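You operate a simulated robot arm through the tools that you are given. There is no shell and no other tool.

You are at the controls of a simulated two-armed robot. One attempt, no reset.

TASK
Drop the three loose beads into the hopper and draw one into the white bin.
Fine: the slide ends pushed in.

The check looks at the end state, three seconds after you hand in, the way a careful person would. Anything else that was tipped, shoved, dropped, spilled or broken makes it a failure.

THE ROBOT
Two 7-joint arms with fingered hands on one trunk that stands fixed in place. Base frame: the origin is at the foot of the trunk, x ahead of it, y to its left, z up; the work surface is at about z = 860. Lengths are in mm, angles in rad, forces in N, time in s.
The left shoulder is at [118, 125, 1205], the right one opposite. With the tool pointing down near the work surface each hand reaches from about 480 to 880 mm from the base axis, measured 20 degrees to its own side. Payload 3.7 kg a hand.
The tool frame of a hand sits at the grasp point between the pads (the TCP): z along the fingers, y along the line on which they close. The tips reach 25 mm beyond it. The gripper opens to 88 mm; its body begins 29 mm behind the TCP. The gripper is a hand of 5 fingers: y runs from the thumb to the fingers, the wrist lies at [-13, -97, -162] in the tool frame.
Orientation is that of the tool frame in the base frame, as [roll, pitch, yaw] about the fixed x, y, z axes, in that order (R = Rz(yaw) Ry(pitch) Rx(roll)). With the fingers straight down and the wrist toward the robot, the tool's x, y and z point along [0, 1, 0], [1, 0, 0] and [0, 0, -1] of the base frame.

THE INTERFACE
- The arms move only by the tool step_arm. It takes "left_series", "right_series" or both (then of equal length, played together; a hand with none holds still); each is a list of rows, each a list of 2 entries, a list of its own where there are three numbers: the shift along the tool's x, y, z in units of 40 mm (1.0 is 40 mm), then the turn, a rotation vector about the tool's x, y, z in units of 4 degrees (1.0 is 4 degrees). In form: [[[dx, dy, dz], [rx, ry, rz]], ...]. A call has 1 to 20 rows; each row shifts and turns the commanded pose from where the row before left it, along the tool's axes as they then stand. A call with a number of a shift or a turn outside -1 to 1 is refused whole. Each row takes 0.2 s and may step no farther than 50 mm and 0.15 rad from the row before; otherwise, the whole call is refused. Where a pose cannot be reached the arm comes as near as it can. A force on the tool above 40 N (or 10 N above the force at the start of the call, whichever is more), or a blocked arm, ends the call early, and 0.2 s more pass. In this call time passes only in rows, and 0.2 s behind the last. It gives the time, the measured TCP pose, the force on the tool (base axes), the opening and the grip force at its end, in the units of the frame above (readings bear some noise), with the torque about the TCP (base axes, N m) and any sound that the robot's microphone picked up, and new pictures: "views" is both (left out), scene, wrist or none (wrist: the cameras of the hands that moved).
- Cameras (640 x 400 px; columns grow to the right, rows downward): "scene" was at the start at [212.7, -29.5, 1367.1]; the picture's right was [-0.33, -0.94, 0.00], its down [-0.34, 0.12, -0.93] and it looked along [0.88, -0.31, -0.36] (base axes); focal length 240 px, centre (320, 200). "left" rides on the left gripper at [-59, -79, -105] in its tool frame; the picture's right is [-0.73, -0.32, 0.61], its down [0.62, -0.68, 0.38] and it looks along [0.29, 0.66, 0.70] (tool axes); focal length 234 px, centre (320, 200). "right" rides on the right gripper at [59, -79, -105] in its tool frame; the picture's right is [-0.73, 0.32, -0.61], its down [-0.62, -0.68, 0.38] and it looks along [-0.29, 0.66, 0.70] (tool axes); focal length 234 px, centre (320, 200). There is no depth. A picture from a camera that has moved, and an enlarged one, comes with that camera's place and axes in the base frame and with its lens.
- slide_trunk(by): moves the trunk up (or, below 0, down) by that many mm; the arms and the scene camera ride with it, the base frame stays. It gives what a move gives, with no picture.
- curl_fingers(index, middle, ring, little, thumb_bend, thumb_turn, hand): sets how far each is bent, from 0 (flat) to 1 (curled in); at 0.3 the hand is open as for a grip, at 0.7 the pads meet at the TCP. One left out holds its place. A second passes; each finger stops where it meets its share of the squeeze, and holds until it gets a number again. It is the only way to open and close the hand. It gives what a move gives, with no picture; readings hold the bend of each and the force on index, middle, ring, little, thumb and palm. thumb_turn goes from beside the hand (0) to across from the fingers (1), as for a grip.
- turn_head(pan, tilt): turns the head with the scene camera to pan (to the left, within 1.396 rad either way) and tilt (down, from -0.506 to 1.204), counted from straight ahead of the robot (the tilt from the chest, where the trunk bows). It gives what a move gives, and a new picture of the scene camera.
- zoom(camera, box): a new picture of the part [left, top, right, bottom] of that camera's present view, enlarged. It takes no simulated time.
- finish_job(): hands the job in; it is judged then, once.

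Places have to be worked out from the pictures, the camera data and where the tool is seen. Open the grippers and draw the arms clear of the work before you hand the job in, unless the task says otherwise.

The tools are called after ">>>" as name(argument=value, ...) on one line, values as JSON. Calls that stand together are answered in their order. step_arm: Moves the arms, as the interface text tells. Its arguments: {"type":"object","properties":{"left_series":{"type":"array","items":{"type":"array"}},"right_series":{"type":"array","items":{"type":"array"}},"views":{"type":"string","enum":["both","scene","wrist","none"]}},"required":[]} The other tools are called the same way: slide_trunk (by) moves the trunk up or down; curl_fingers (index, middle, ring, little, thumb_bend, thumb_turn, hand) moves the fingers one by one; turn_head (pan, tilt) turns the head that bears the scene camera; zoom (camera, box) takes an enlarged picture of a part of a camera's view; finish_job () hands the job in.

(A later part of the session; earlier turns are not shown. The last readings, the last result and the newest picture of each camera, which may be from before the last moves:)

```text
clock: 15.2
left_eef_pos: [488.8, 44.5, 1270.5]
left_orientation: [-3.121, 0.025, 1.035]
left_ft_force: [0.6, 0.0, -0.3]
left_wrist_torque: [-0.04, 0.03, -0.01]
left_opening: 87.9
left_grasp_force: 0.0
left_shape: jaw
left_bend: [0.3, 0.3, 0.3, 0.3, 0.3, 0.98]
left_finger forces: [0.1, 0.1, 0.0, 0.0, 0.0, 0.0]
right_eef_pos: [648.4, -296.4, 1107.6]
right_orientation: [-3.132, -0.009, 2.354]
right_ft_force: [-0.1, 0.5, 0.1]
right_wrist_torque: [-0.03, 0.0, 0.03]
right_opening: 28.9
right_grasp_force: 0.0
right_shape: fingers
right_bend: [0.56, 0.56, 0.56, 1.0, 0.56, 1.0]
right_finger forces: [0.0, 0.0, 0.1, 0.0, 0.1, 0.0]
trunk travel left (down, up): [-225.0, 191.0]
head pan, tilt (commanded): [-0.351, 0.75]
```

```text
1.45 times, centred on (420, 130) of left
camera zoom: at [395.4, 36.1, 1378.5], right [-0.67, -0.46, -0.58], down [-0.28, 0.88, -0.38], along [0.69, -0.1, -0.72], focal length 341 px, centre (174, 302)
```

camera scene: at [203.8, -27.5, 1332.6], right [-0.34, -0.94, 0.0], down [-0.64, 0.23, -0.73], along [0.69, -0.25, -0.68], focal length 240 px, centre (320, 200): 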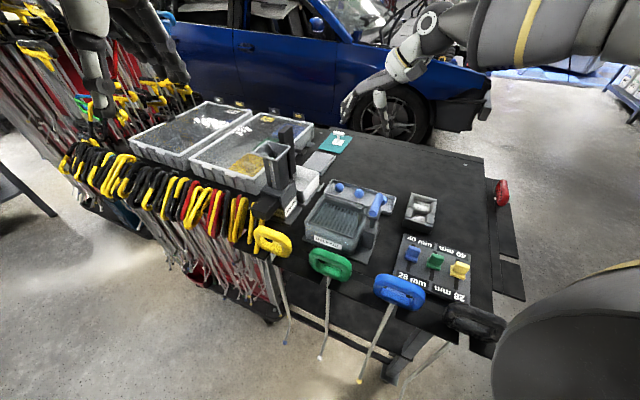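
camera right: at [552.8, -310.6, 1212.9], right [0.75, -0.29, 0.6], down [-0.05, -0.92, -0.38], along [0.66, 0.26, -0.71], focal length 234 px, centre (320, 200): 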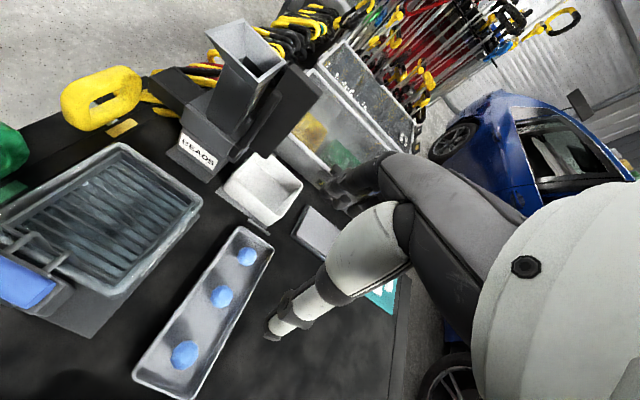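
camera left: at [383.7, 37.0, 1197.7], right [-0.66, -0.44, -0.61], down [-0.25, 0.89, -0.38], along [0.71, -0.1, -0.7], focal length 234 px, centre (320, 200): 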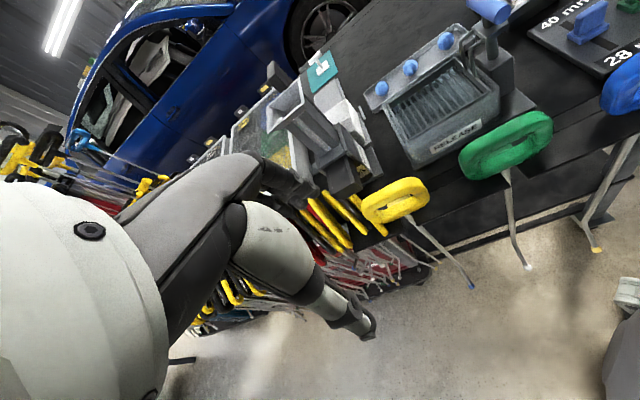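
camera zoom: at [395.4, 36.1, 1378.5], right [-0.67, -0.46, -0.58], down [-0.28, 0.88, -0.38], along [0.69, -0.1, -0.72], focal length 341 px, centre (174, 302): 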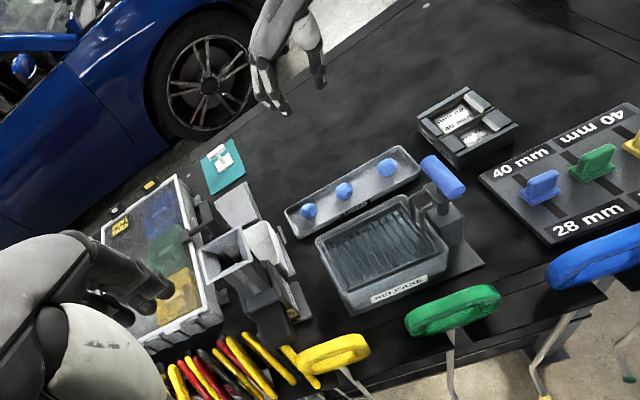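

>>> zoom(camera="scene", box=[340, 75, 410, 120])

>>> zoom(camera="right", box=[280, 150, 360, 230])

>>> zoom(camera="left", box=[350, 0, 450, 80])

```text
8.89 times, centred on (375, 98) of scene
camera zoom: at [203.2, -27.1, 1332.7], right [-0.34, -0.94, 0.0], down [-0.64, 0.23, -0.73], along [0.69, -0.25, -0.68], focal length 2135 px, centre (-169, 1111)
```

zoom: 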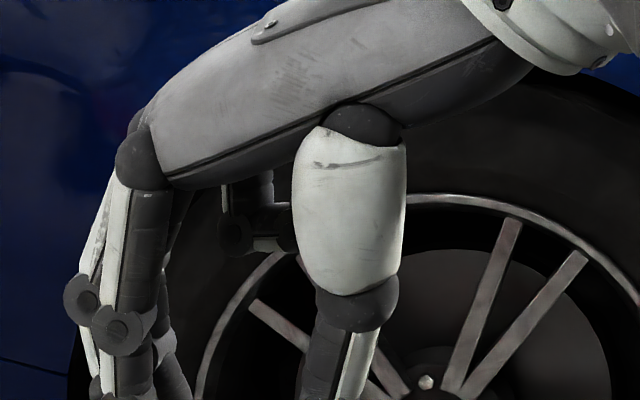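

```text
5.00 times, centred on (320, 190) of right
camera zoom: at [552.4, -310.1, 1214.0], right [0.75, -0.29, 0.6], down [-0.05, -0.92, -0.38], along [0.66, 0.26, -0.71], focal length 1171 px, centre (320, 250)
```

zoom: 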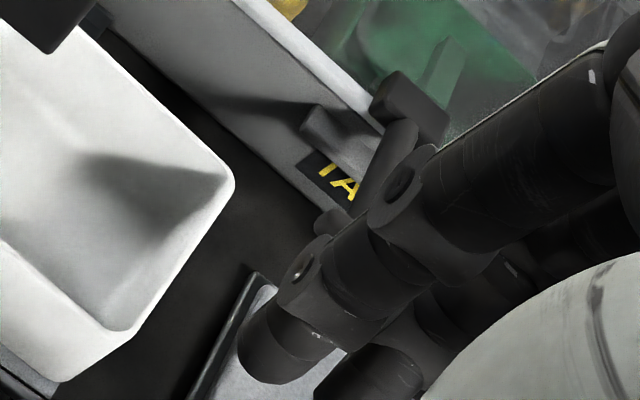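

```text
5.00 times, centred on (400, 40) of left
camera zoom: at [395.4, 36.1, 1378.5], right [-0.67, -0.46, -0.58], down [-0.28, 0.88, -0.38], along [0.69, -0.1, -0.72], focal length 1171 px, centre (-80, 1000)
```

zoom: 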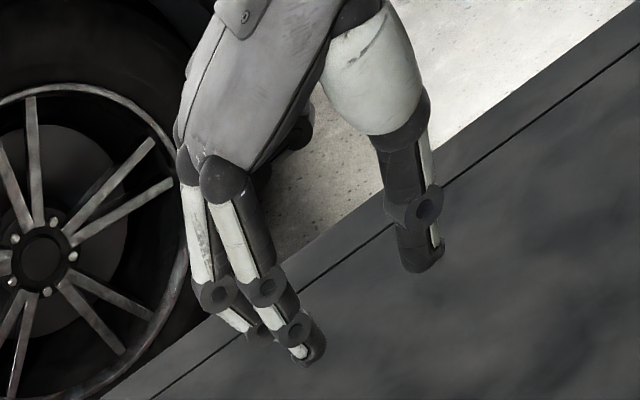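

>>> zoom(camera="scene", box=[335, 90, 415, 140])

>>> zoom(camera="right", box=[240, 140, 380, 300])

```text
8.00 times, centred on (375, 115) of scene
camera zoom: at [203.2, -27.1, 1332.7], right [-0.34, -0.94, 0.0], down [-0.64, 0.23, -0.73], along [0.69, -0.25, -0.68], focal length 1922 px, centre (-120, 880)
```

zoom: 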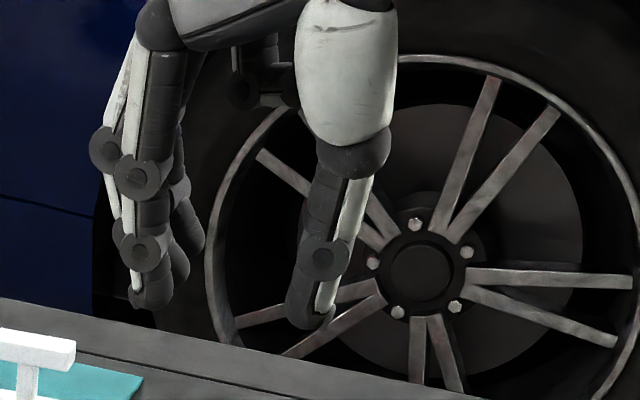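

```text
2.50 times, centred on (310, 220) of right
camera zoom: at [552.4, -310.1, 1214.0], right [0.75, -0.29, 0.6], down [-0.05, -0.92, -0.38], along [0.66, 0.26, -0.71], focal length 585 px, centre (345, 150)
```

zoom: 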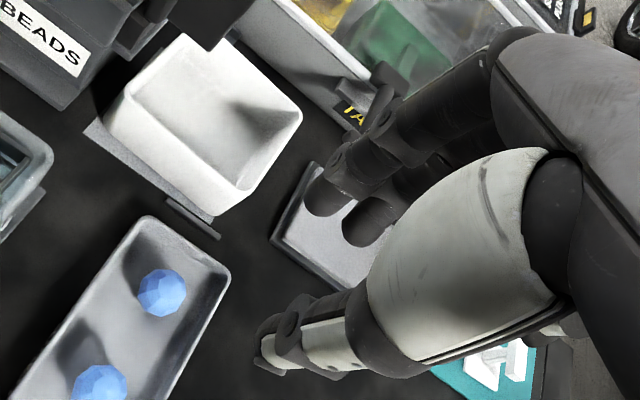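

Index tip is at about tool (+6,+21,+25), thumb tip about (-6,-20,+30). I'll fold ring and little out of the way, open the pinch to roughly 45 mm and descend to a hover above bead 2.

>>> curl_fingers(hand="right", index=0.48, middle=0.48, ring=1.0, little=1.0, thumb_bend=0.48, thumb_turn=1.0)

>>> step_arm(right_series=[[[-0.034, -0.058, 0.92], [0, 0, 0]], [[-0.034, -0.058, 0.92], [0, 0, 0]], [[-0.034, -0.058, 0.92], [0, 0, 0]], [[-0.034, -0.058, 0.92], [0, 0, 0]]], views="both")

>>> zoom(camera="scene", box=[310, 130, 420, 220])

>>> zoom(camera="right", box=[180, 140, 400, 400])

```text
clock: 16.2
left_eef_pos: [488.5, 45.0, 1269.9]
left_orientation: [-3.12, 0.024, 1.033]
left_ft_force: [0.4, 0.0, 0.0]
left_wrist_torque: [0.02, 0.0, 0.01]
left_opening: 87.8
left_grasp_force: 0.0
left_shape: jaw
left_bend: [0.3, 0.3, 0.3, 0.3, 0.3, 0.98]
left_finger forces: [0.1, 0.0, 0.0, 0.0, 0.0, 0.0]
right_eef_pos: [647.6, -295.9, 1108.0]
right_orientation: [-3.131, -0.013, 2.352]
right_ft_force: [-0.3, 0.5, 0.2]
right_wrist_torque: [-0.01, -0.01, -0.01]
right_opening: 45.5
right_grasp_force: 0.1
right_shape: fingers
right_bend: [0.48, 0.48, 1.0, 1.0, 0.48, 1.0]
right_finger forces: [0.0, 0.1, 0.0, 0.0, 0.0, 0.1]
trunk travel left (down, up): [-225.0, 191.0]
head pan, tilt (commanded): [-0.351, 0.75]
```

```text
clock: 17.2
left_eef_pos: [489.7, 44.1, 1270.0]
left_orientation: [-3.122, 0.025, 1.032]
left_ft_force: [-0.1, -0.2, -0.1]
left_wrist_torque: [0.01, 0.02, -0.01]
left_opening: 87.7
left_grasp_force: 0.1
left_shape: jaw
left_bend: [0.3, 0.3, 0.3, 0.3, 0.3, 0.98]
left_finger forces: [0.0, 0.0, 0.0, 0.1, 0.0, 0.1]
right_eef_pos: [642.7, -310.7, 955.1]
right_orientation: [-3.133, -0.011, 2.35]
right_ft_force: [-1.0, -0.2, -0.6]
right_wrist_torque: [0.0, 0.02, 0.01]
right_opening: 45.2
right_grasp_force: 0.1
right_shape: fingers
right_bend: [0.48, 0.48, 1.0, 1.0, 0.48, 1.0]
right_finger forces: [0.0, 0.0, 0.0, 0.0, 0.0, 0.0]
trunk travel left (down, up): [-225.0, 191.0]
head pan, tilt (commanded): [-0.351, 0.75]
camera scene: at [203.9, -27.4, 1332.5], right [-0.34, -0.94, 0.0], down [-0.64, 0.23, -0.73], along [0.69, -0.25, -0.68], focal length 240 px, centre (320, 200)
camera right: at [547.6, -324.8, 1062.4], right [0.75, -0.29, 0.6], down [-0.05, -0.92, -0.38], along [0.66, 0.26, -0.71], focal length 234 px, centre (320, 200)
```

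scene: 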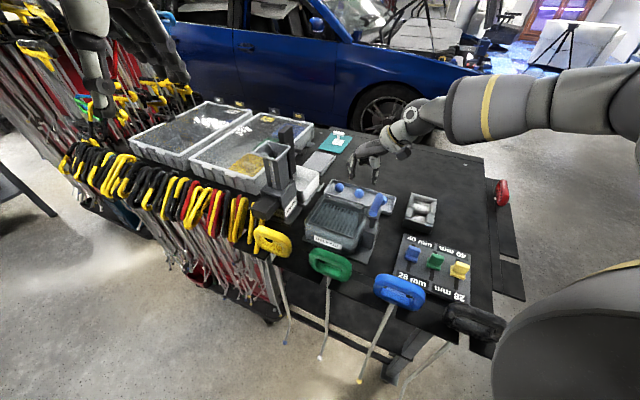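
right: 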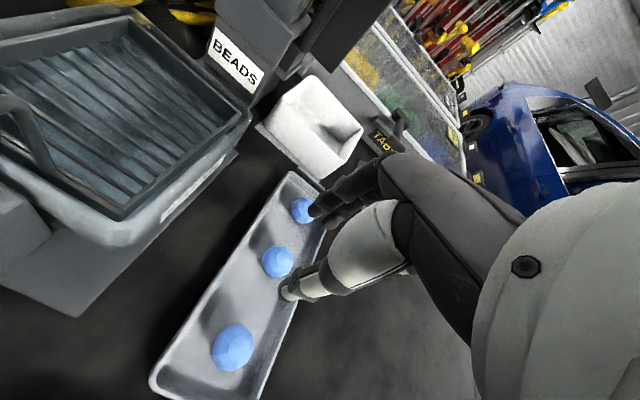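

```text
4.44 times, centred on (365, 175) of scene
camera zoom: at [203.9, -27.4, 1332.5], right [-0.34, -0.94, 0.0], down [-0.64, 0.23, -0.73], along [0.69, -0.25, -0.68], focal length 1068 px, centre (120, 311)
```

zoom: 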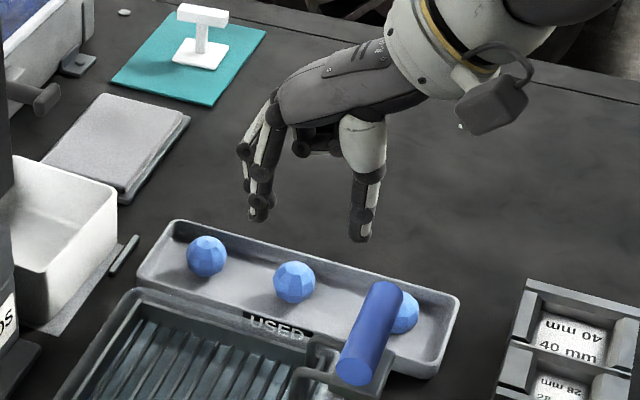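

```text
1.54 times, centred on (290, 270) of right
camera zoom: at [547.6, -324.8, 1062.4], right [0.75, -0.29, 0.6], down [-0.05, -0.92, -0.38], along [0.66, 0.26, -0.71], focal length 360 px, centre (366, 92)
```

zoom: 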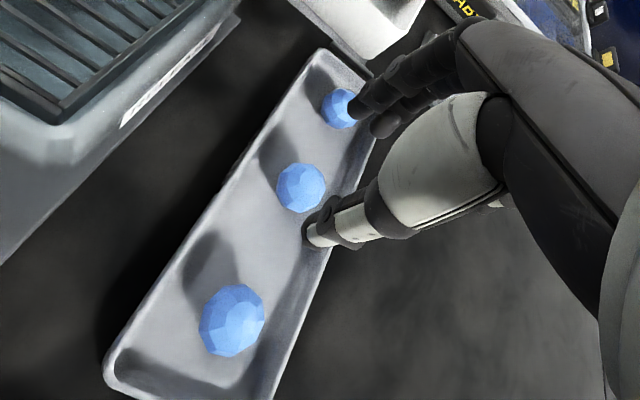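

Thumb tip is ~7 mm longer than the index tip, so I'll tilt the hand ~6.6° about tool x to level the tips, centre on bead 2 (≈649.5,-311), and come down to just above bead height to check alignment.

>>> step_arm(right_series=[[[-0.02, 0.085, 0], [0.825, 0, 0]], [[-0.02, 0.085, 0], [0.825, 0, 0]], [[0, 0.043, 0.37], [0, 0, 0]], [[0, 0.043, 0.37], [0, 0, 0]]], views="wrist")

>>> zoom(camera="scene", box=[320, 150, 400, 210])

>>> zoom(camera="right", box=[200, 140, 380, 330])

```text
clock: 18.2
left_eef_pos: [489.3, 44.1, 1271.7]
left_orientation: [-3.121, 0.025, 1.034]
left_ft_force: [0.2, -0.2, 0.4]
left_wrist_torque: [-0.01, -0.02, 0.04]
left_opening: 88.0
left_grasp_force: 0.1
left_shape: jaw
left_bend: [0.3, 0.3, 0.3, 0.3, 0.3, 0.98]
left_finger forces: [0.1, 0.0, 0.0, 0.0, 0.0, 0.0]
right_eef_pos: [647.4, -306.3, 929.1]
right_orientation: [-3.017, -0.009, 2.354]
right_ft_force: [0.1, -0.2, 0.0]
right_wrist_torque: [-0.02, -0.03, 0.01]
right_opening: 45.3
right_grasp_force: 0.1
right_shape: fingers
right_bend: [0.48, 0.48, 1.0, 1.0, 0.48, 1.0]
right_finger forces: [0.0, 0.0, 0.1, 0.1, 0.0, 0.0]
trunk travel left (down, up): [-225.0, 191.0]
head pan, tilt (commanded): [-0.351, 0.75]
camera right: at [561.5, -311.6, 1044.6], right [0.8, -0.24, 0.55], down [-0.08, -0.95, -0.3], along [0.6, 0.2, -0.78], focal length 234 px, centre (320, 200)
```

right: 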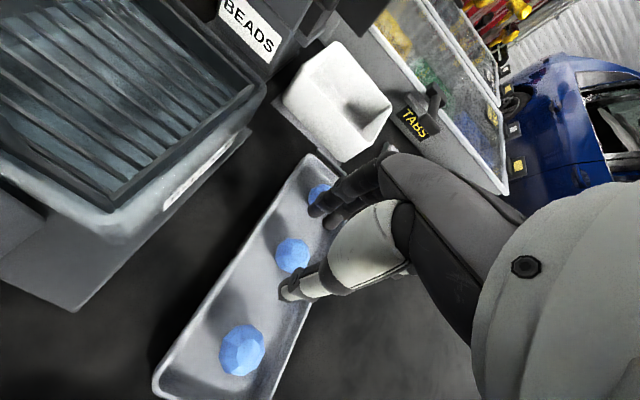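

```text
6.67 times, centred on (360, 180) of scene
camera zoom: at [203.3, -27.1, 1332.7], right [-0.34, -0.94, 0.0], down [-0.64, 0.23, -0.73], along [0.69, -0.25, -0.68], focal length 1601 px, centre (53, 333)
```

zoom: 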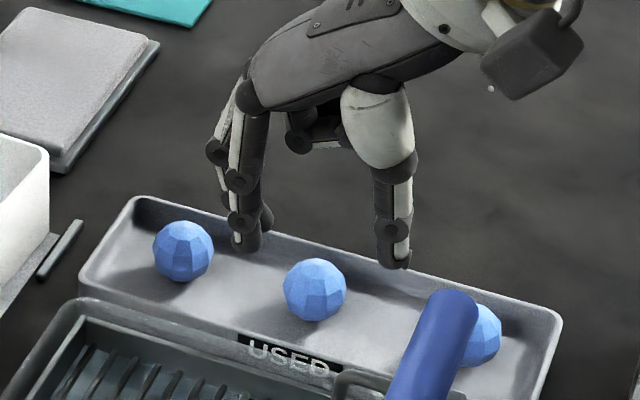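

```text
2.11 times, centred on (290, 235) of right
camera zoom: at [561.5, -311.6, 1044.6], right [0.8, -0.24, 0.55], down [-0.08, -0.95, -0.3], along [0.6, 0.2, -0.78], focal length 493 px, centre (383, 126)
```

zoom: 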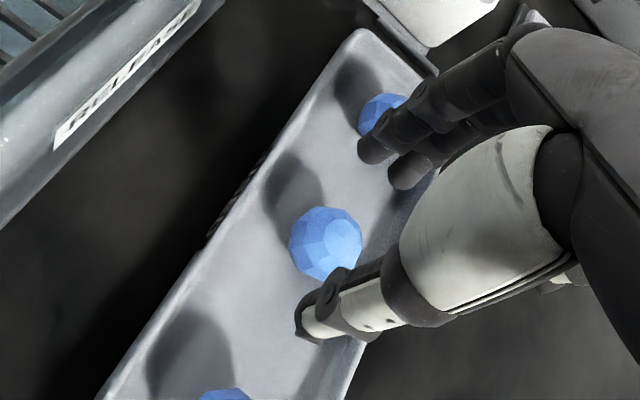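

Alignment over bead 2 looks right (fingers clear bead 1, thumb clears bead 3). Descending straight down ~32 mm so the tips straddle the bead just above the tray floor.

>>> step_arm(right_series=[[[0, 0.043, 0.37], [0, 0, 0]], [[0, 0.043, 0.37], [0, 0, 0]], [[0, 0.005, 0.05], [0, 0, 0]]], views="wrist")

>>> zoom(camera="scene", box=[320, 160, 400, 210])

>>> zoom(camera="right", box=[220, 150, 360, 310])

```text
clock: 19.1
left_eef_pos: [489.0, 44.0, 1270.0]
left_orientation: [-3.122, 0.024, 1.033]
left_ft_force: [0.5, -0.5, -0.7]
left_wrist_torque: [-0.01, 0.03, -0.04]
left_opening: 87.5
left_grasp_force: 0.1
left_shape: jaw
left_bend: [0.3, 0.3, 0.3, 0.3, 0.3, 0.98]
left_finger forces: [0.0, 0.1, 0.0, 0.1, 0.0, 0.0]
right_eef_pos: [648.8, -307.7, 897.0]
right_orientation: [-3.017, -0.01, 2.352]
right_ft_force: [-0.7, 0.8, 1.2]
right_wrist_torque: [0.04, -0.02, 0.01]
right_opening: 45.4
right_grasp_force: 1.3
right_shape: fingers
right_bend: [0.48, 0.48, 1.0, 1.0, 0.48, 1.0]
right_finger forces: [0.0, 0.8, 0.0, 0.0, 0.0, 0.0]
trunk travel left (down, up): [-225.0, 191.0]
head pan, tilt (commanded): [-0.351, 0.75]
camera right: at [562.9, -311.7, 1011.8], right [0.8, -0.24, 0.55], down [-0.08, -0.95, -0.3], along [0.6, 0.2, -0.78], focal length 234 px, centre (320, 200)
```

right: 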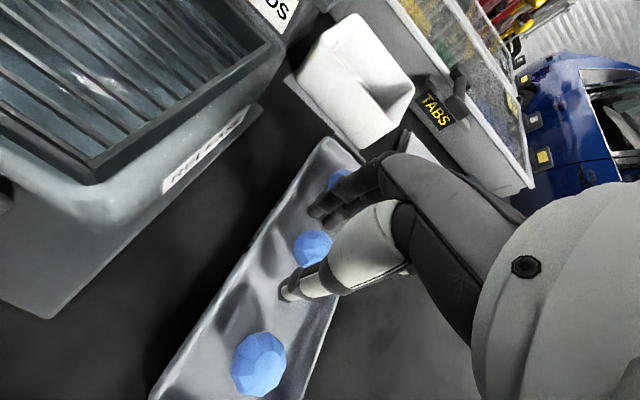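

```text
8.00 times, centred on (360, 185) of scene
camera zoom: at [203.0, -27.1, 1332.8], right [-0.34, -0.94, 0.0], down [-0.64, 0.23, -0.73], along [0.69, -0.25, -0.68], focal length 1922 px, centre (0, 320)
```

zoom: 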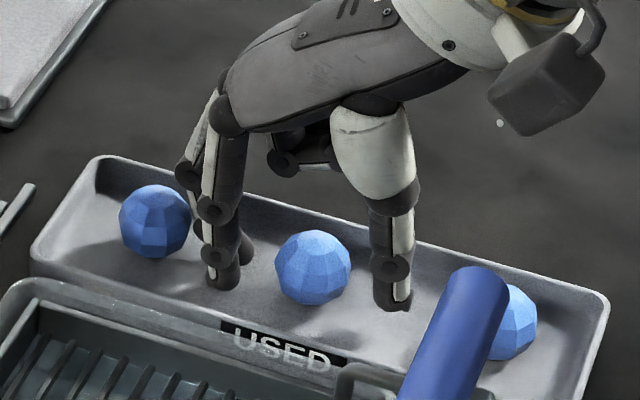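

```text
2.50 times, centred on (290, 230) of right
camera zoom: at [562.9, -311.7, 1011.8], right [0.8, -0.24, 0.55], down [-0.08, -0.95, -0.3], along [0.6, 0.2, -0.78], focal length 585 px, centre (395, 125)
```

zoom: 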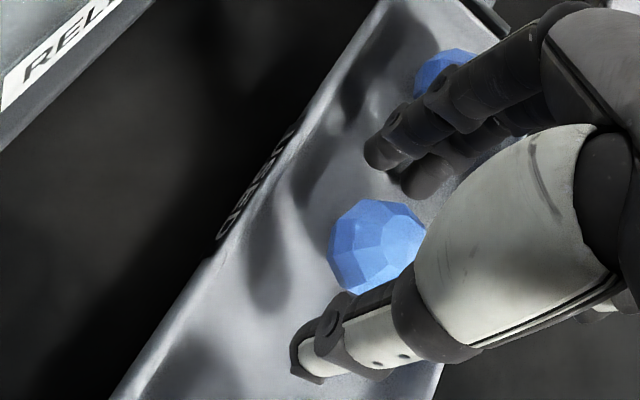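

Tips are down at the tray floor on both sides of bead 2 with the middle finger just touching the floor. Closing the pinch.

>>> curl_fingers(hand="right", index=0.7, middle=0.7, thumb_bend=0.7)

>>> zoom(camera="scene", box=[320, 160, 400, 210])

>>> zoom(camera="right", box=[220, 150, 360, 310])

```text
clock: 20.1
left_eef_pos: [489.0, 45.4, 1270.5]
left_orientation: [-3.12, 0.024, 1.032]
left_ft_force: [-0.5, 0.0, 1.0]
left_wrist_torque: [0.01, 0.0, -0.02]
left_opening: 87.7
left_grasp_force: 0.0
left_shape: jaw
left_bend: [0.3, 0.3, 0.3, 0.3, 0.3, 0.98]
left_finger forces: [0.1, 0.0, 0.1, 0.0, 0.0, 0.1]
right_eef_pos: [649.6, -307.9, 897.3]
right_orientation: [-3.017, -0.01, 2.354]
right_ft_force: [0.2, -0.3, -0.7]
right_wrist_torque: [0.01, 0.03, 0.02]
right_opening: 17.9
right_grasp_force: 7.4
right_shape: fingers
right_bend: [0.64, 0.64, 1.0, 1.0, 0.59, 1.0]
right_finger forces: [3.2, 4.8, 0.0, 0.0, 7.9, 0.1]
trunk travel left (down, up): [-225.0, 191.0]
head pan, tilt (commanded): [-0.351, 0.75]
```

```text
8.00 times, centred on (360, 185) of scene
camera zoom: at [203.2, -27.1, 1332.7], right [-0.34, -0.94, 0.0], down [-0.64, 0.23, -0.73], along [0.69, -0.25, -0.68], focal length 1922 px, centre (0, 320)
```

zoom: 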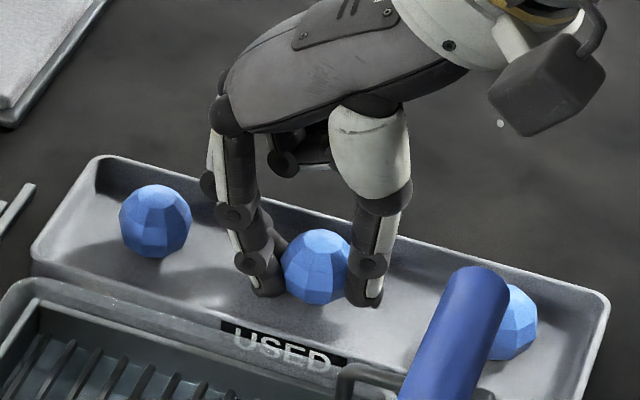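

```text
2.50 times, centred on (290, 230) of right
camera zoom: at [562.9, -311.8, 1011.6], right [0.8, -0.24, 0.55], down [-0.08, -0.95, -0.3], along [0.6, 0.2, -0.78], focal length 585 px, centre (395, 125)
```

zoom: 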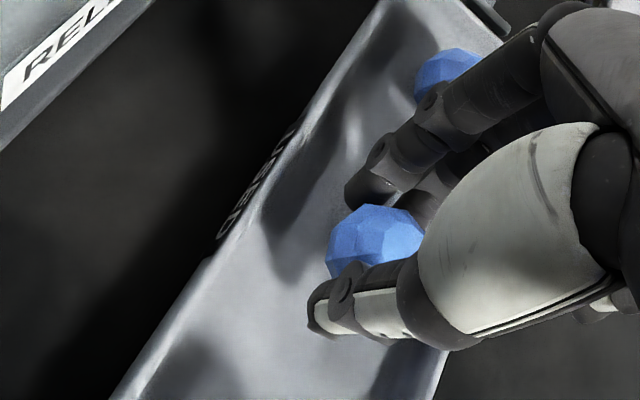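

Bead 2 is pinched (index 3.2 N, middle 4.8 N, thumb 7.9 N). Lifting slowly and checking that it holds.

>>> step_arm(right_series=[[[0, -0.03, -0.25], [0, 0, 0]], [[0, -0.046, -0.4], [0, 0, 0]], [[0, -0.058, -0.5], [0, 0, 0]], [[0, -0.07, -0.6], [0, 0, 0]]], views="wrist")

>>> zoom(camera="scene", box=[310, 130, 410, 210])

```text
clock: 21.1
left_eef_pos: [489.6, 43.5, 1271.0]
left_orientation: [-3.122, 0.024, 1.033]
left_ft_force: [-0.1, 0.3, -0.3]
left_wrist_torque: [0.01, 0.01, 0.02]
left_opening: 87.5
left_grasp_force: 0.1
left_shape: jaw
left_bend: [0.3, 0.3, 0.3, 0.3, 0.3, 0.98]
left_finger forces: [0.1, 0.0, 0.0, 0.0, 0.0, 0.0]
right_eef_pos: [650.3, -307.5, 968.0]
right_orientation: [-3.015, -0.011, 2.353]
right_ft_force: [-0.2, 0.0, -0.4]
right_wrist_torque: [0.0, -0.04, -0.02]
right_opening: 17.6
right_grasp_force: 8.0
right_shape: fingers
right_bend: [0.64, 0.64, 1.0, 1.0, 0.59, 1.0]
right_finger forces: [3.2, 4.6, 0.0, 0.0, 7.9, 0.1]
trunk travel left (down, up): [-225.0, 191.0]
head pan, tilt (commanded): [-0.351, 0.75]
camera right: at [563.4, -312.6, 1083.5], right [0.8, -0.24, 0.55], down [-0.08, -0.95, -0.3], along [0.6, 0.2, -0.78], focal length 234 px, centre (320, 200)
```

right: 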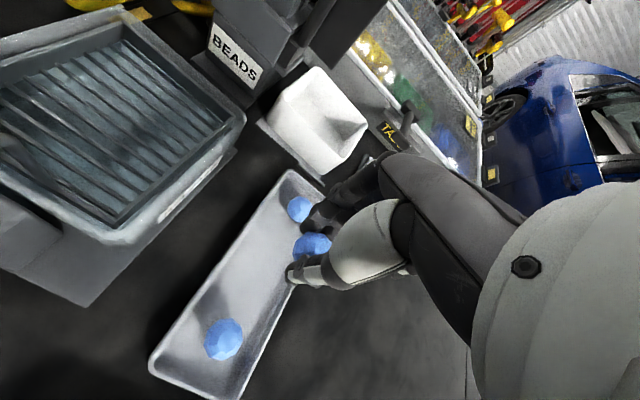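

```text
5.00 times, centred on (360, 170) of scene
camera zoom: at [202.7, -26.9, 1332.9], right [-0.34, -0.94, 0.0], down [-0.64, 0.23, -0.73], along [0.69, -0.25, -0.68], focal length 1201 px, centre (120, 350)
```

zoom: 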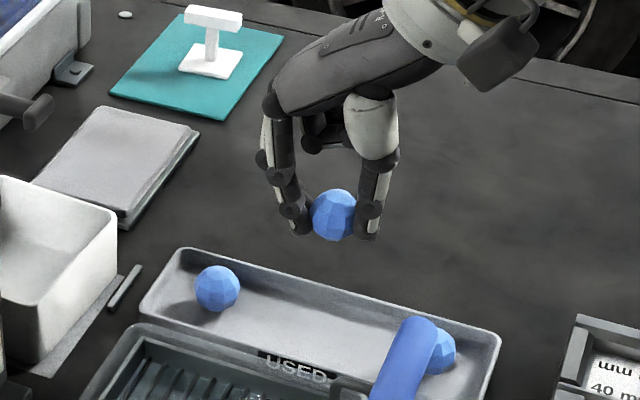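

Bead 2 is held securely. The hopper rim is a ~60 mm square centred near (666,-85.5,1057), with the paddle top ~1080 at about (711,-129). I'll raise to z≈1150 and move over the hopper.

>>> step_arm(right_series=[[[0, -0.105, -0.904], [0, 0, 0]], [[0, -0.105, -0.904], [0, 0, 0]], [[0, -0.105, -0.904], [0, 0, 0]], [[0, -0.105, -0.904], [0, 0, 0]], [[0, -0.105, -0.904], [0, 0, 0]], [[0.607, 0.712, -0.0825], [0, 0, 0]], [[0.607, 0.712, -0.0825], [0, 0, 0]], [[0.607, 0.712, -0.0825], [0, 0, 0]], [[0.607, 0.712, -0.0825], [0, 0, 0]], [[0.607, 0.712, -0.0825], [0, 0, 0]], [[0.607, 0.712, -0.0825], [0, 0, 0]]], views="both")

>>> zoom(camera="scene", box=[240, 70, 340, 200])

>>> zoom(camera="left", box=[240, 20, 480, 260])

>>> zoom(camera="right", box=[200, 120, 400, 320])

```text
clock: 23.4
left_eef_pos: [493.3, 44.1, 1269.2]
left_orientation: [-3.118, 0.026, 1.034]
left_ft_force: [0.1, 0.1, 0.4]
left_wrist_torque: [-0.01, 0.03, 0.01]
left_opening: 87.5
left_grasp_force: 0.0
left_shape: jaw
left_bend: [0.3, 0.3, 0.3, 0.3, 0.3, 0.98]
left_finger forces: [0.0, 0.1, 0.0, 0.0, 0.1, 0.0]
right_eef_pos: [676.0, -83.2, 1149.1]
right_orientation: [-3.012, -0.014, 2.349]
right_ft_force: [-0.3, 0.6, -0.3]
right_wrist_torque: [0.03, 0.05, 0.02]
right_opening: 17.5
right_grasp_force: 7.6
right_shape: fingers
right_bend: [0.64, 0.64, 1.0, 1.0, 0.59, 1.0]
right_finger forces: [3.1, 4.6, 0.0, 0.0, 7.6, 0.0]
trunk travel left (down, up): [-225.0, 191.0]
head pan, tilt (commanded): [-0.351, 0.75]
camera scene: at [206.4, -27.7, 1331.9], right [-0.34, -0.94, 0.0], down [-0.64, 0.23, -0.73], along [0.69, -0.25, -0.68], focal length 240 px, centre (320, 200)
camera right: at [588.9, -88.7, 1264.3], right [0.8, -0.24, 0.55], down [-0.08, -0.95, -0.3], along [0.6, 0.2, -0.78], focal length 234 px, centre (320, 200)
```

scene: 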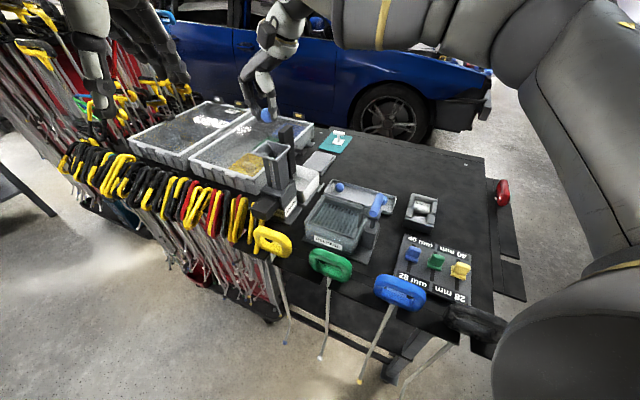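
right: 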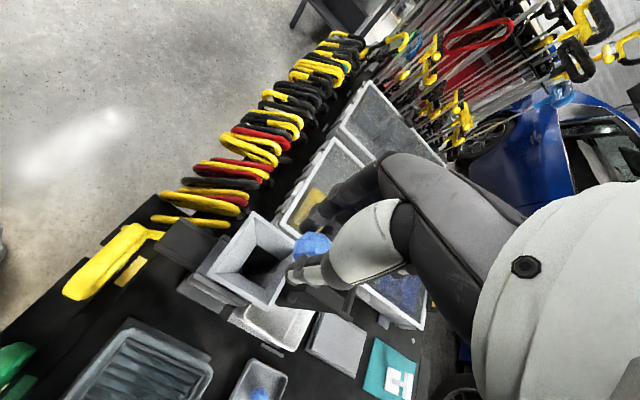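

```text
3.08 times, centred on (290, 135) of scene
camera zoom: at [206.4, -27.7, 1331.9], right [-0.34, -0.94, 0.0], down [-0.64, 0.23, -0.73], along [0.69, -0.25, -0.68], focal length 739 px, centre (412, 400)
```

zoom: 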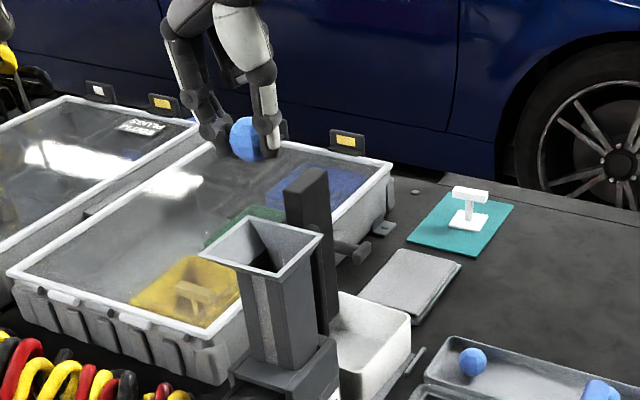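

```text
1.67 times, centred on (360, 140) of left
camera zoom: at [399.0, 35.4, 1376.6], right [-0.67, -0.46, -0.58], down [-0.28, 0.88, -0.38], along [0.69, -0.09, -0.72], focal length 390 px, centre (253, 300)
```

zoom: 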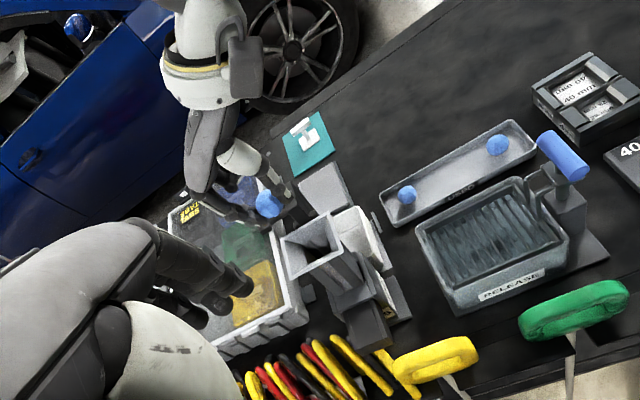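

```text
2.00 times, centred on (300, 220) of right
camera zoom: at [588.9, -88.7, 1264.3], right [0.8, -0.24, 0.55], down [-0.08, -0.95, -0.3], along [0.6, 0.2, -0.78], focal length 468 px, centre (360, 160)
```

zoom: 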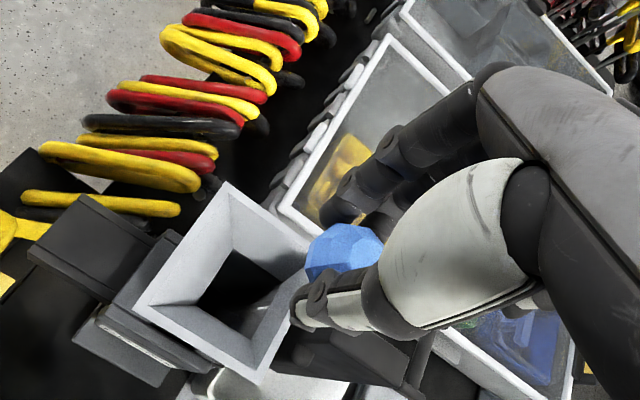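

Bead is at ~(674.5,-85.5) while the hopper centre is ~(666.7,-86), so I'll shift ~8 mm and descend partway, then check clearance to the paddle.

>>> step_arm(right_series=[[[0.128, -0.148, 0], [0, 0, 0]], [[0, 0.049, 0.42], [0, 0, 0]], [[0, 0.049, 0.42], [0, 0, 0]]], views="wrist")

>>> zoom(camera="scene", box=[250, 80, 320, 170])

>>> zoom(camera="left", box=[340, 100, 440, 200])

>>> zoom(camera="right", box=[220, 140, 380, 320])

```text
clock: 24.2
left_eef_pos: [490.7, 44.9, 1269.7]
left_orientation: [-3.12, 0.023, 1.034]
left_ft_force: [0.1, -0.3, -0.2]
left_wrist_torque: [-0.02, 0.0, 0.01]
left_opening: 87.7
left_grasp_force: 0.1
left_shape: jaw
left_bend: [0.3, 0.3, 0.3, 0.3, 0.3, 0.98]
left_finger forces: [0.1, 0.0, 0.1, 0.0, 0.0, 0.0]
right_eef_pos: [663.4, -85.2, 1118.8]
right_orientation: [-3.016, -0.011, 2.351]
right_ft_force: [-0.6, -0.3, -0.5]
right_wrist_torque: [0.02, 0.03, 0.0]
right_opening: 17.6
right_grasp_force: 7.7
right_shape: fingers
right_bend: [0.64, 0.64, 1.0, 1.0, 0.59, 1.0]
right_finger forces: [3.2, 4.6, 0.0, 0.0, 7.7, 0.0]
trunk travel left (down, up): [-225.0, 191.0]
head pan, tilt (commanded): [-0.351, 0.75]
camera right: at [577.3, -88.7, 1234.1], right [0.8, -0.24, 0.55], down [-0.08, -0.95, -0.3], along [0.6, 0.2, -0.78], focal length 234 px, centre (320, 200)
```

right: 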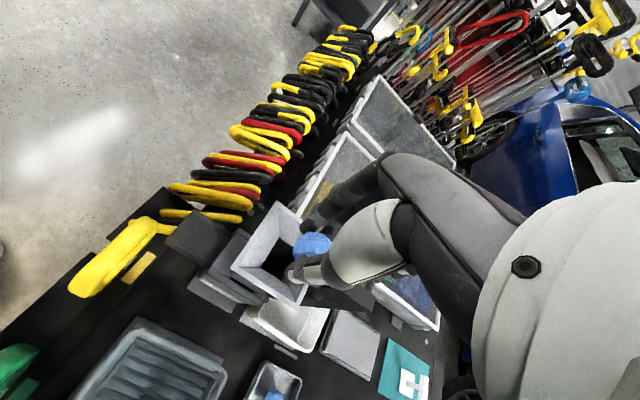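

```text
4.44 times, centred on (285, 125) of scene
camera zoom: at [203.3, -27.2, 1332.7], right [-0.34, -0.94, 0.0], down [-0.64, 0.23, -0.73], along [0.69, -0.25, -0.68], focal length 1068 px, centre (476, 533)
```

zoom: 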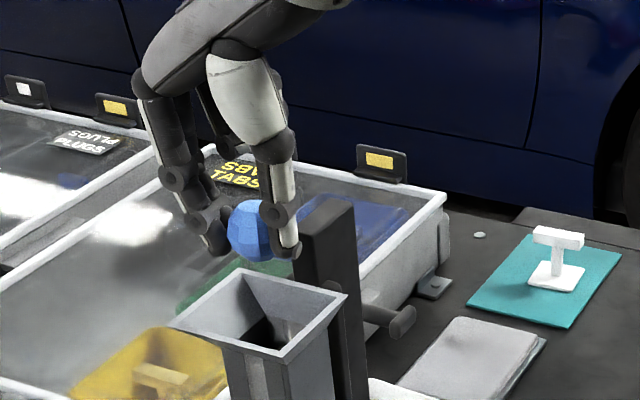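

```text
4.00 times, centred on (390, 150) of left
camera zoom: at [395.6, 36.0, 1378.4], right [-0.67, -0.46, -0.58], down [-0.28, 0.88, -0.38], along [0.69, -0.1, -0.72], focal length 937 px, centre (40, 400)
```

zoom: 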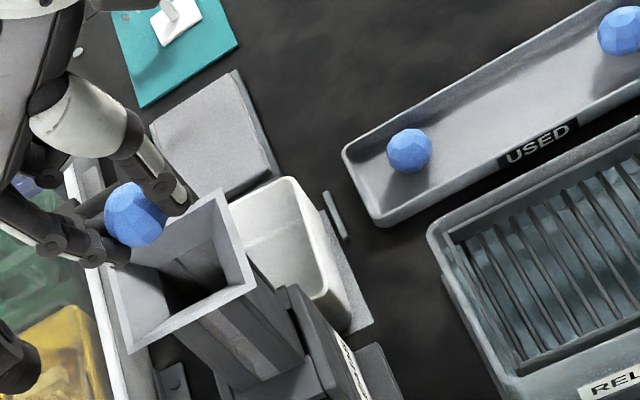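

```text
2.22 times, centred on (300, 230) of right
camera zoom: at [577.3, -88.7, 1234.1], right [0.8, -0.24, 0.55], down [-0.08, -0.95, -0.3], along [0.6, 0.2, -0.78], focal length 520 px, centre (364, 133)
```

zoom: 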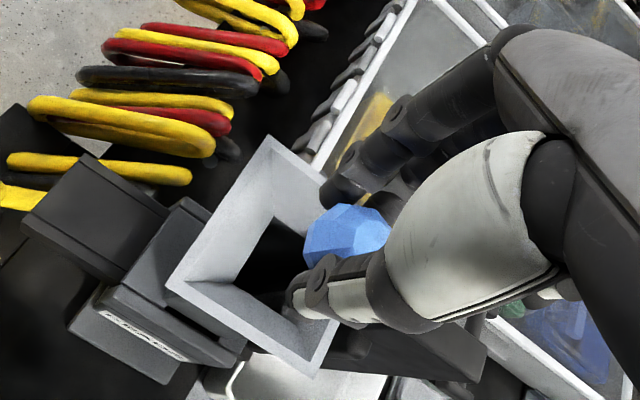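

Bead at ~(662,-85.3,1102) vs hopper centre ~(666.5,-86.5). Small correction and another ~19 mm down, then release.

>>> step_arm(right_series=[[[-0.1, 0.058, 0], [0, 0, 0]], [[0, 0.03, 0.24], [0, 0, 0]], [[0, 0.027, 0.23], [0, 0, 0]]], views="wrist")

>>> zoom(camera="scene", box=[250, 90, 320, 170])

>>> zoom(camera="left", box=[340, 100, 440, 200])

>>> zoom(camera="right", box=[220, 140, 380, 320])

```text
clock: 25.1
left_eef_pos: [490.2, 45.4, 1269.9]
left_orientation: [-3.122, 0.024, 1.034]
left_ft_force: [0.2, -0.2, 0.3]
left_wrist_torque: [0.02, 0.0, 0.01]
left_opening: 87.4
left_grasp_force: 0.0
left_shape: jaw
left_bend: [0.3, 0.3, 0.3, 0.3, 0.3, 0.98]
left_finger forces: [0.0, 0.0, 0.1, 0.0, 0.0, 0.1]
right_eef_pos: [668.7, -84.8, 1098.0]
right_orientation: [-3.016, -0.01, 2.354]
right_ft_force: [-0.1, -0.1, 0.0]
right_wrist_torque: [0.02, -0.02, 0.01]
right_opening: 17.5
right_grasp_force: 7.5
right_shape: fingers
right_bend: [0.64, 0.64, 1.0, 1.0, 0.59, 1.0]
right_finger forces: [3.2, 4.7, 0.0, 0.1, 7.5, 0.0]
trunk travel left (down, up): [-225.0, 191.0]
head pan, tilt (commanded): [-0.351, 0.75]
camera right: at [582.2, -89.6, 1212.5], right [0.8, -0.24, 0.55], down [-0.08, -0.95, -0.3], along [0.6, 0.2, -0.78], focal length 234 px, centre (320, 200)
```

right: 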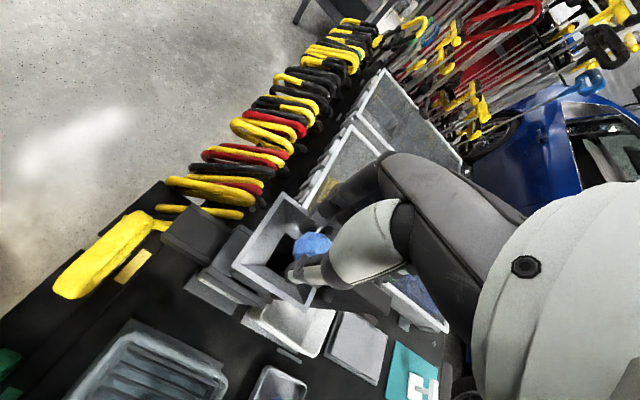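

```text
5.00 times, centred on (285, 130) of scene
camera zoom: at [203.5, -27.1, 1332.7], right [-0.34, -0.94, 0.0], down [-0.64, 0.23, -0.73], along [0.69, -0.25, -0.68], focal length 1201 px, centre (495, 550)
```

zoom: 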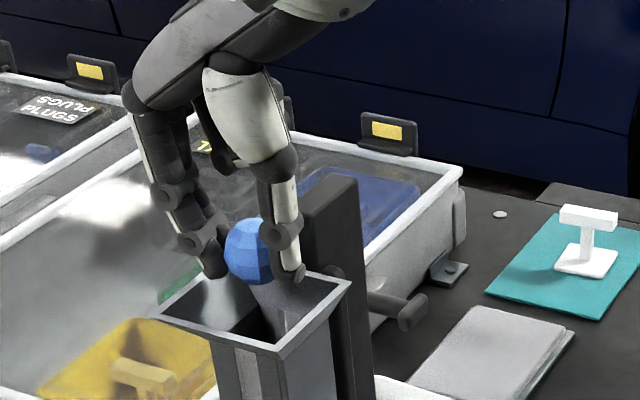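

```text
4.00 times, centred on (390, 150) of left
camera zoom: at [395.7, 36.1, 1378.3], right [-0.67, -0.46, -0.58], down [-0.28, 0.88, -0.38], along [0.69, -0.1, -0.72], focal length 937 px, centre (40, 400)
```

zoom: 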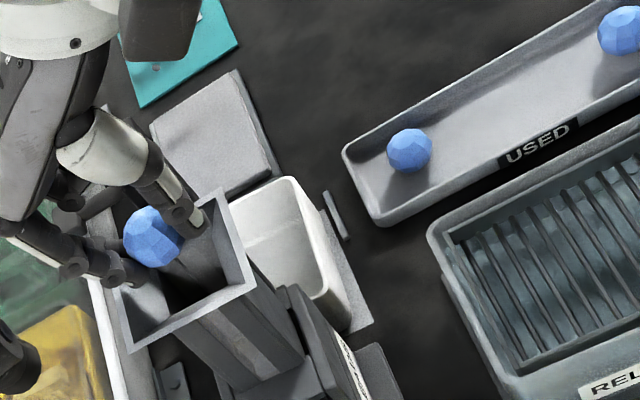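

```text
2.22 times, centred on (300, 230) of right
camera zoom: at [582.2, -89.6, 1212.5], right [0.8, -0.24, 0.55], down [-0.08, -0.95, -0.3], along [0.6, 0.2, -0.78], focal length 520 px, centre (364, 133)
```

zoom: 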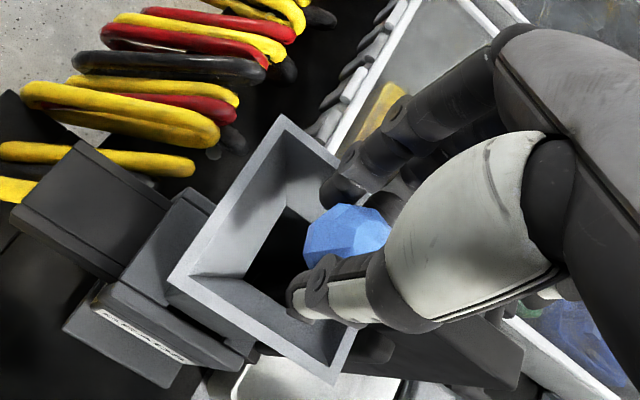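

Bead centre (667.4,-86.8) matches the hopper centre (667,-87). Releasing now.

>>> curl_fingers(hand="right", index=0.48, middle=0.48, thumb_bend=0.48)

>>> zoom(camera="right", box=[220, 140, 380, 320])

>>> zoom(camera="scene", box=[240, 90, 330, 220])

```text
clock: 26.1
left_eef_pos: [489.9, 43.1, 1270.6]
left_orientation: [-3.121, 0.025, 1.034]
left_ft_force: [0.8, -0.2, -0.1]
left_wrist_torque: [0.01, -0.02, 0.06]
left_opening: 87.8
left_grasp_force: 0.1
left_shape: jaw
left_bend: [0.3, 0.3, 0.3, 0.3, 0.3, 0.98]
left_finger forces: [0.1, 0.0, 0.0, 0.1, 0.1, 0.0]
right_eef_pos: [669.3, -84.8, 1097.5]
right_orientation: [-3.017, -0.011, 2.353]
right_ft_force: [0.1, 0.5, 0.0]
right_wrist_torque: [0.01, -0.03, 0.02]
right_opening: 45.4
right_grasp_force: 0.1
right_shape: fingers
right_bend: [0.48, 0.48, 1.0, 1.0, 0.48, 1.0]
right_finger forces: [0.1, 0.0, 0.0, 0.0, 0.0, 0.0]
trunk travel left (down, up): [-225.0, 191.0]
head pan, tilt (commanded): [-0.351, 0.75]
```

```text
2.22 times, centred on (300, 230) of right
camera zoom: at [582.0, -89.6, 1212.8], right [0.8, -0.24, 0.55], down [-0.08, -0.95, -0.3], along [0.6, 0.2, -0.78], focal length 520 px, centre (364, 133)
```

zoom: 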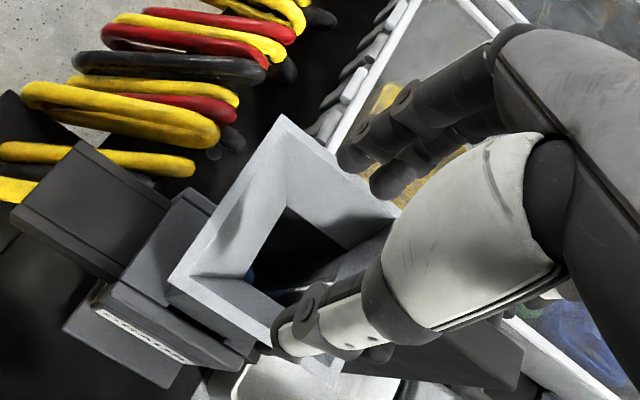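

```text
3.08 times, centred on (285, 155) of scene
camera zoom: at [203.2, -27.1, 1332.7], right [-0.34, -0.94, 0.0], down [-0.64, 0.23, -0.73], along [0.69, -0.25, -0.68], focal length 739 px, centre (428, 338)
```

zoom: 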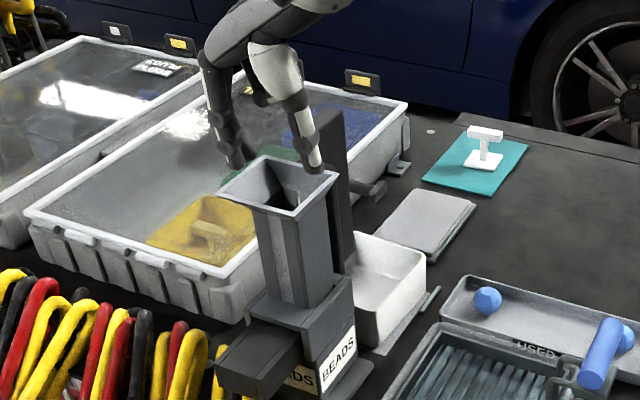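

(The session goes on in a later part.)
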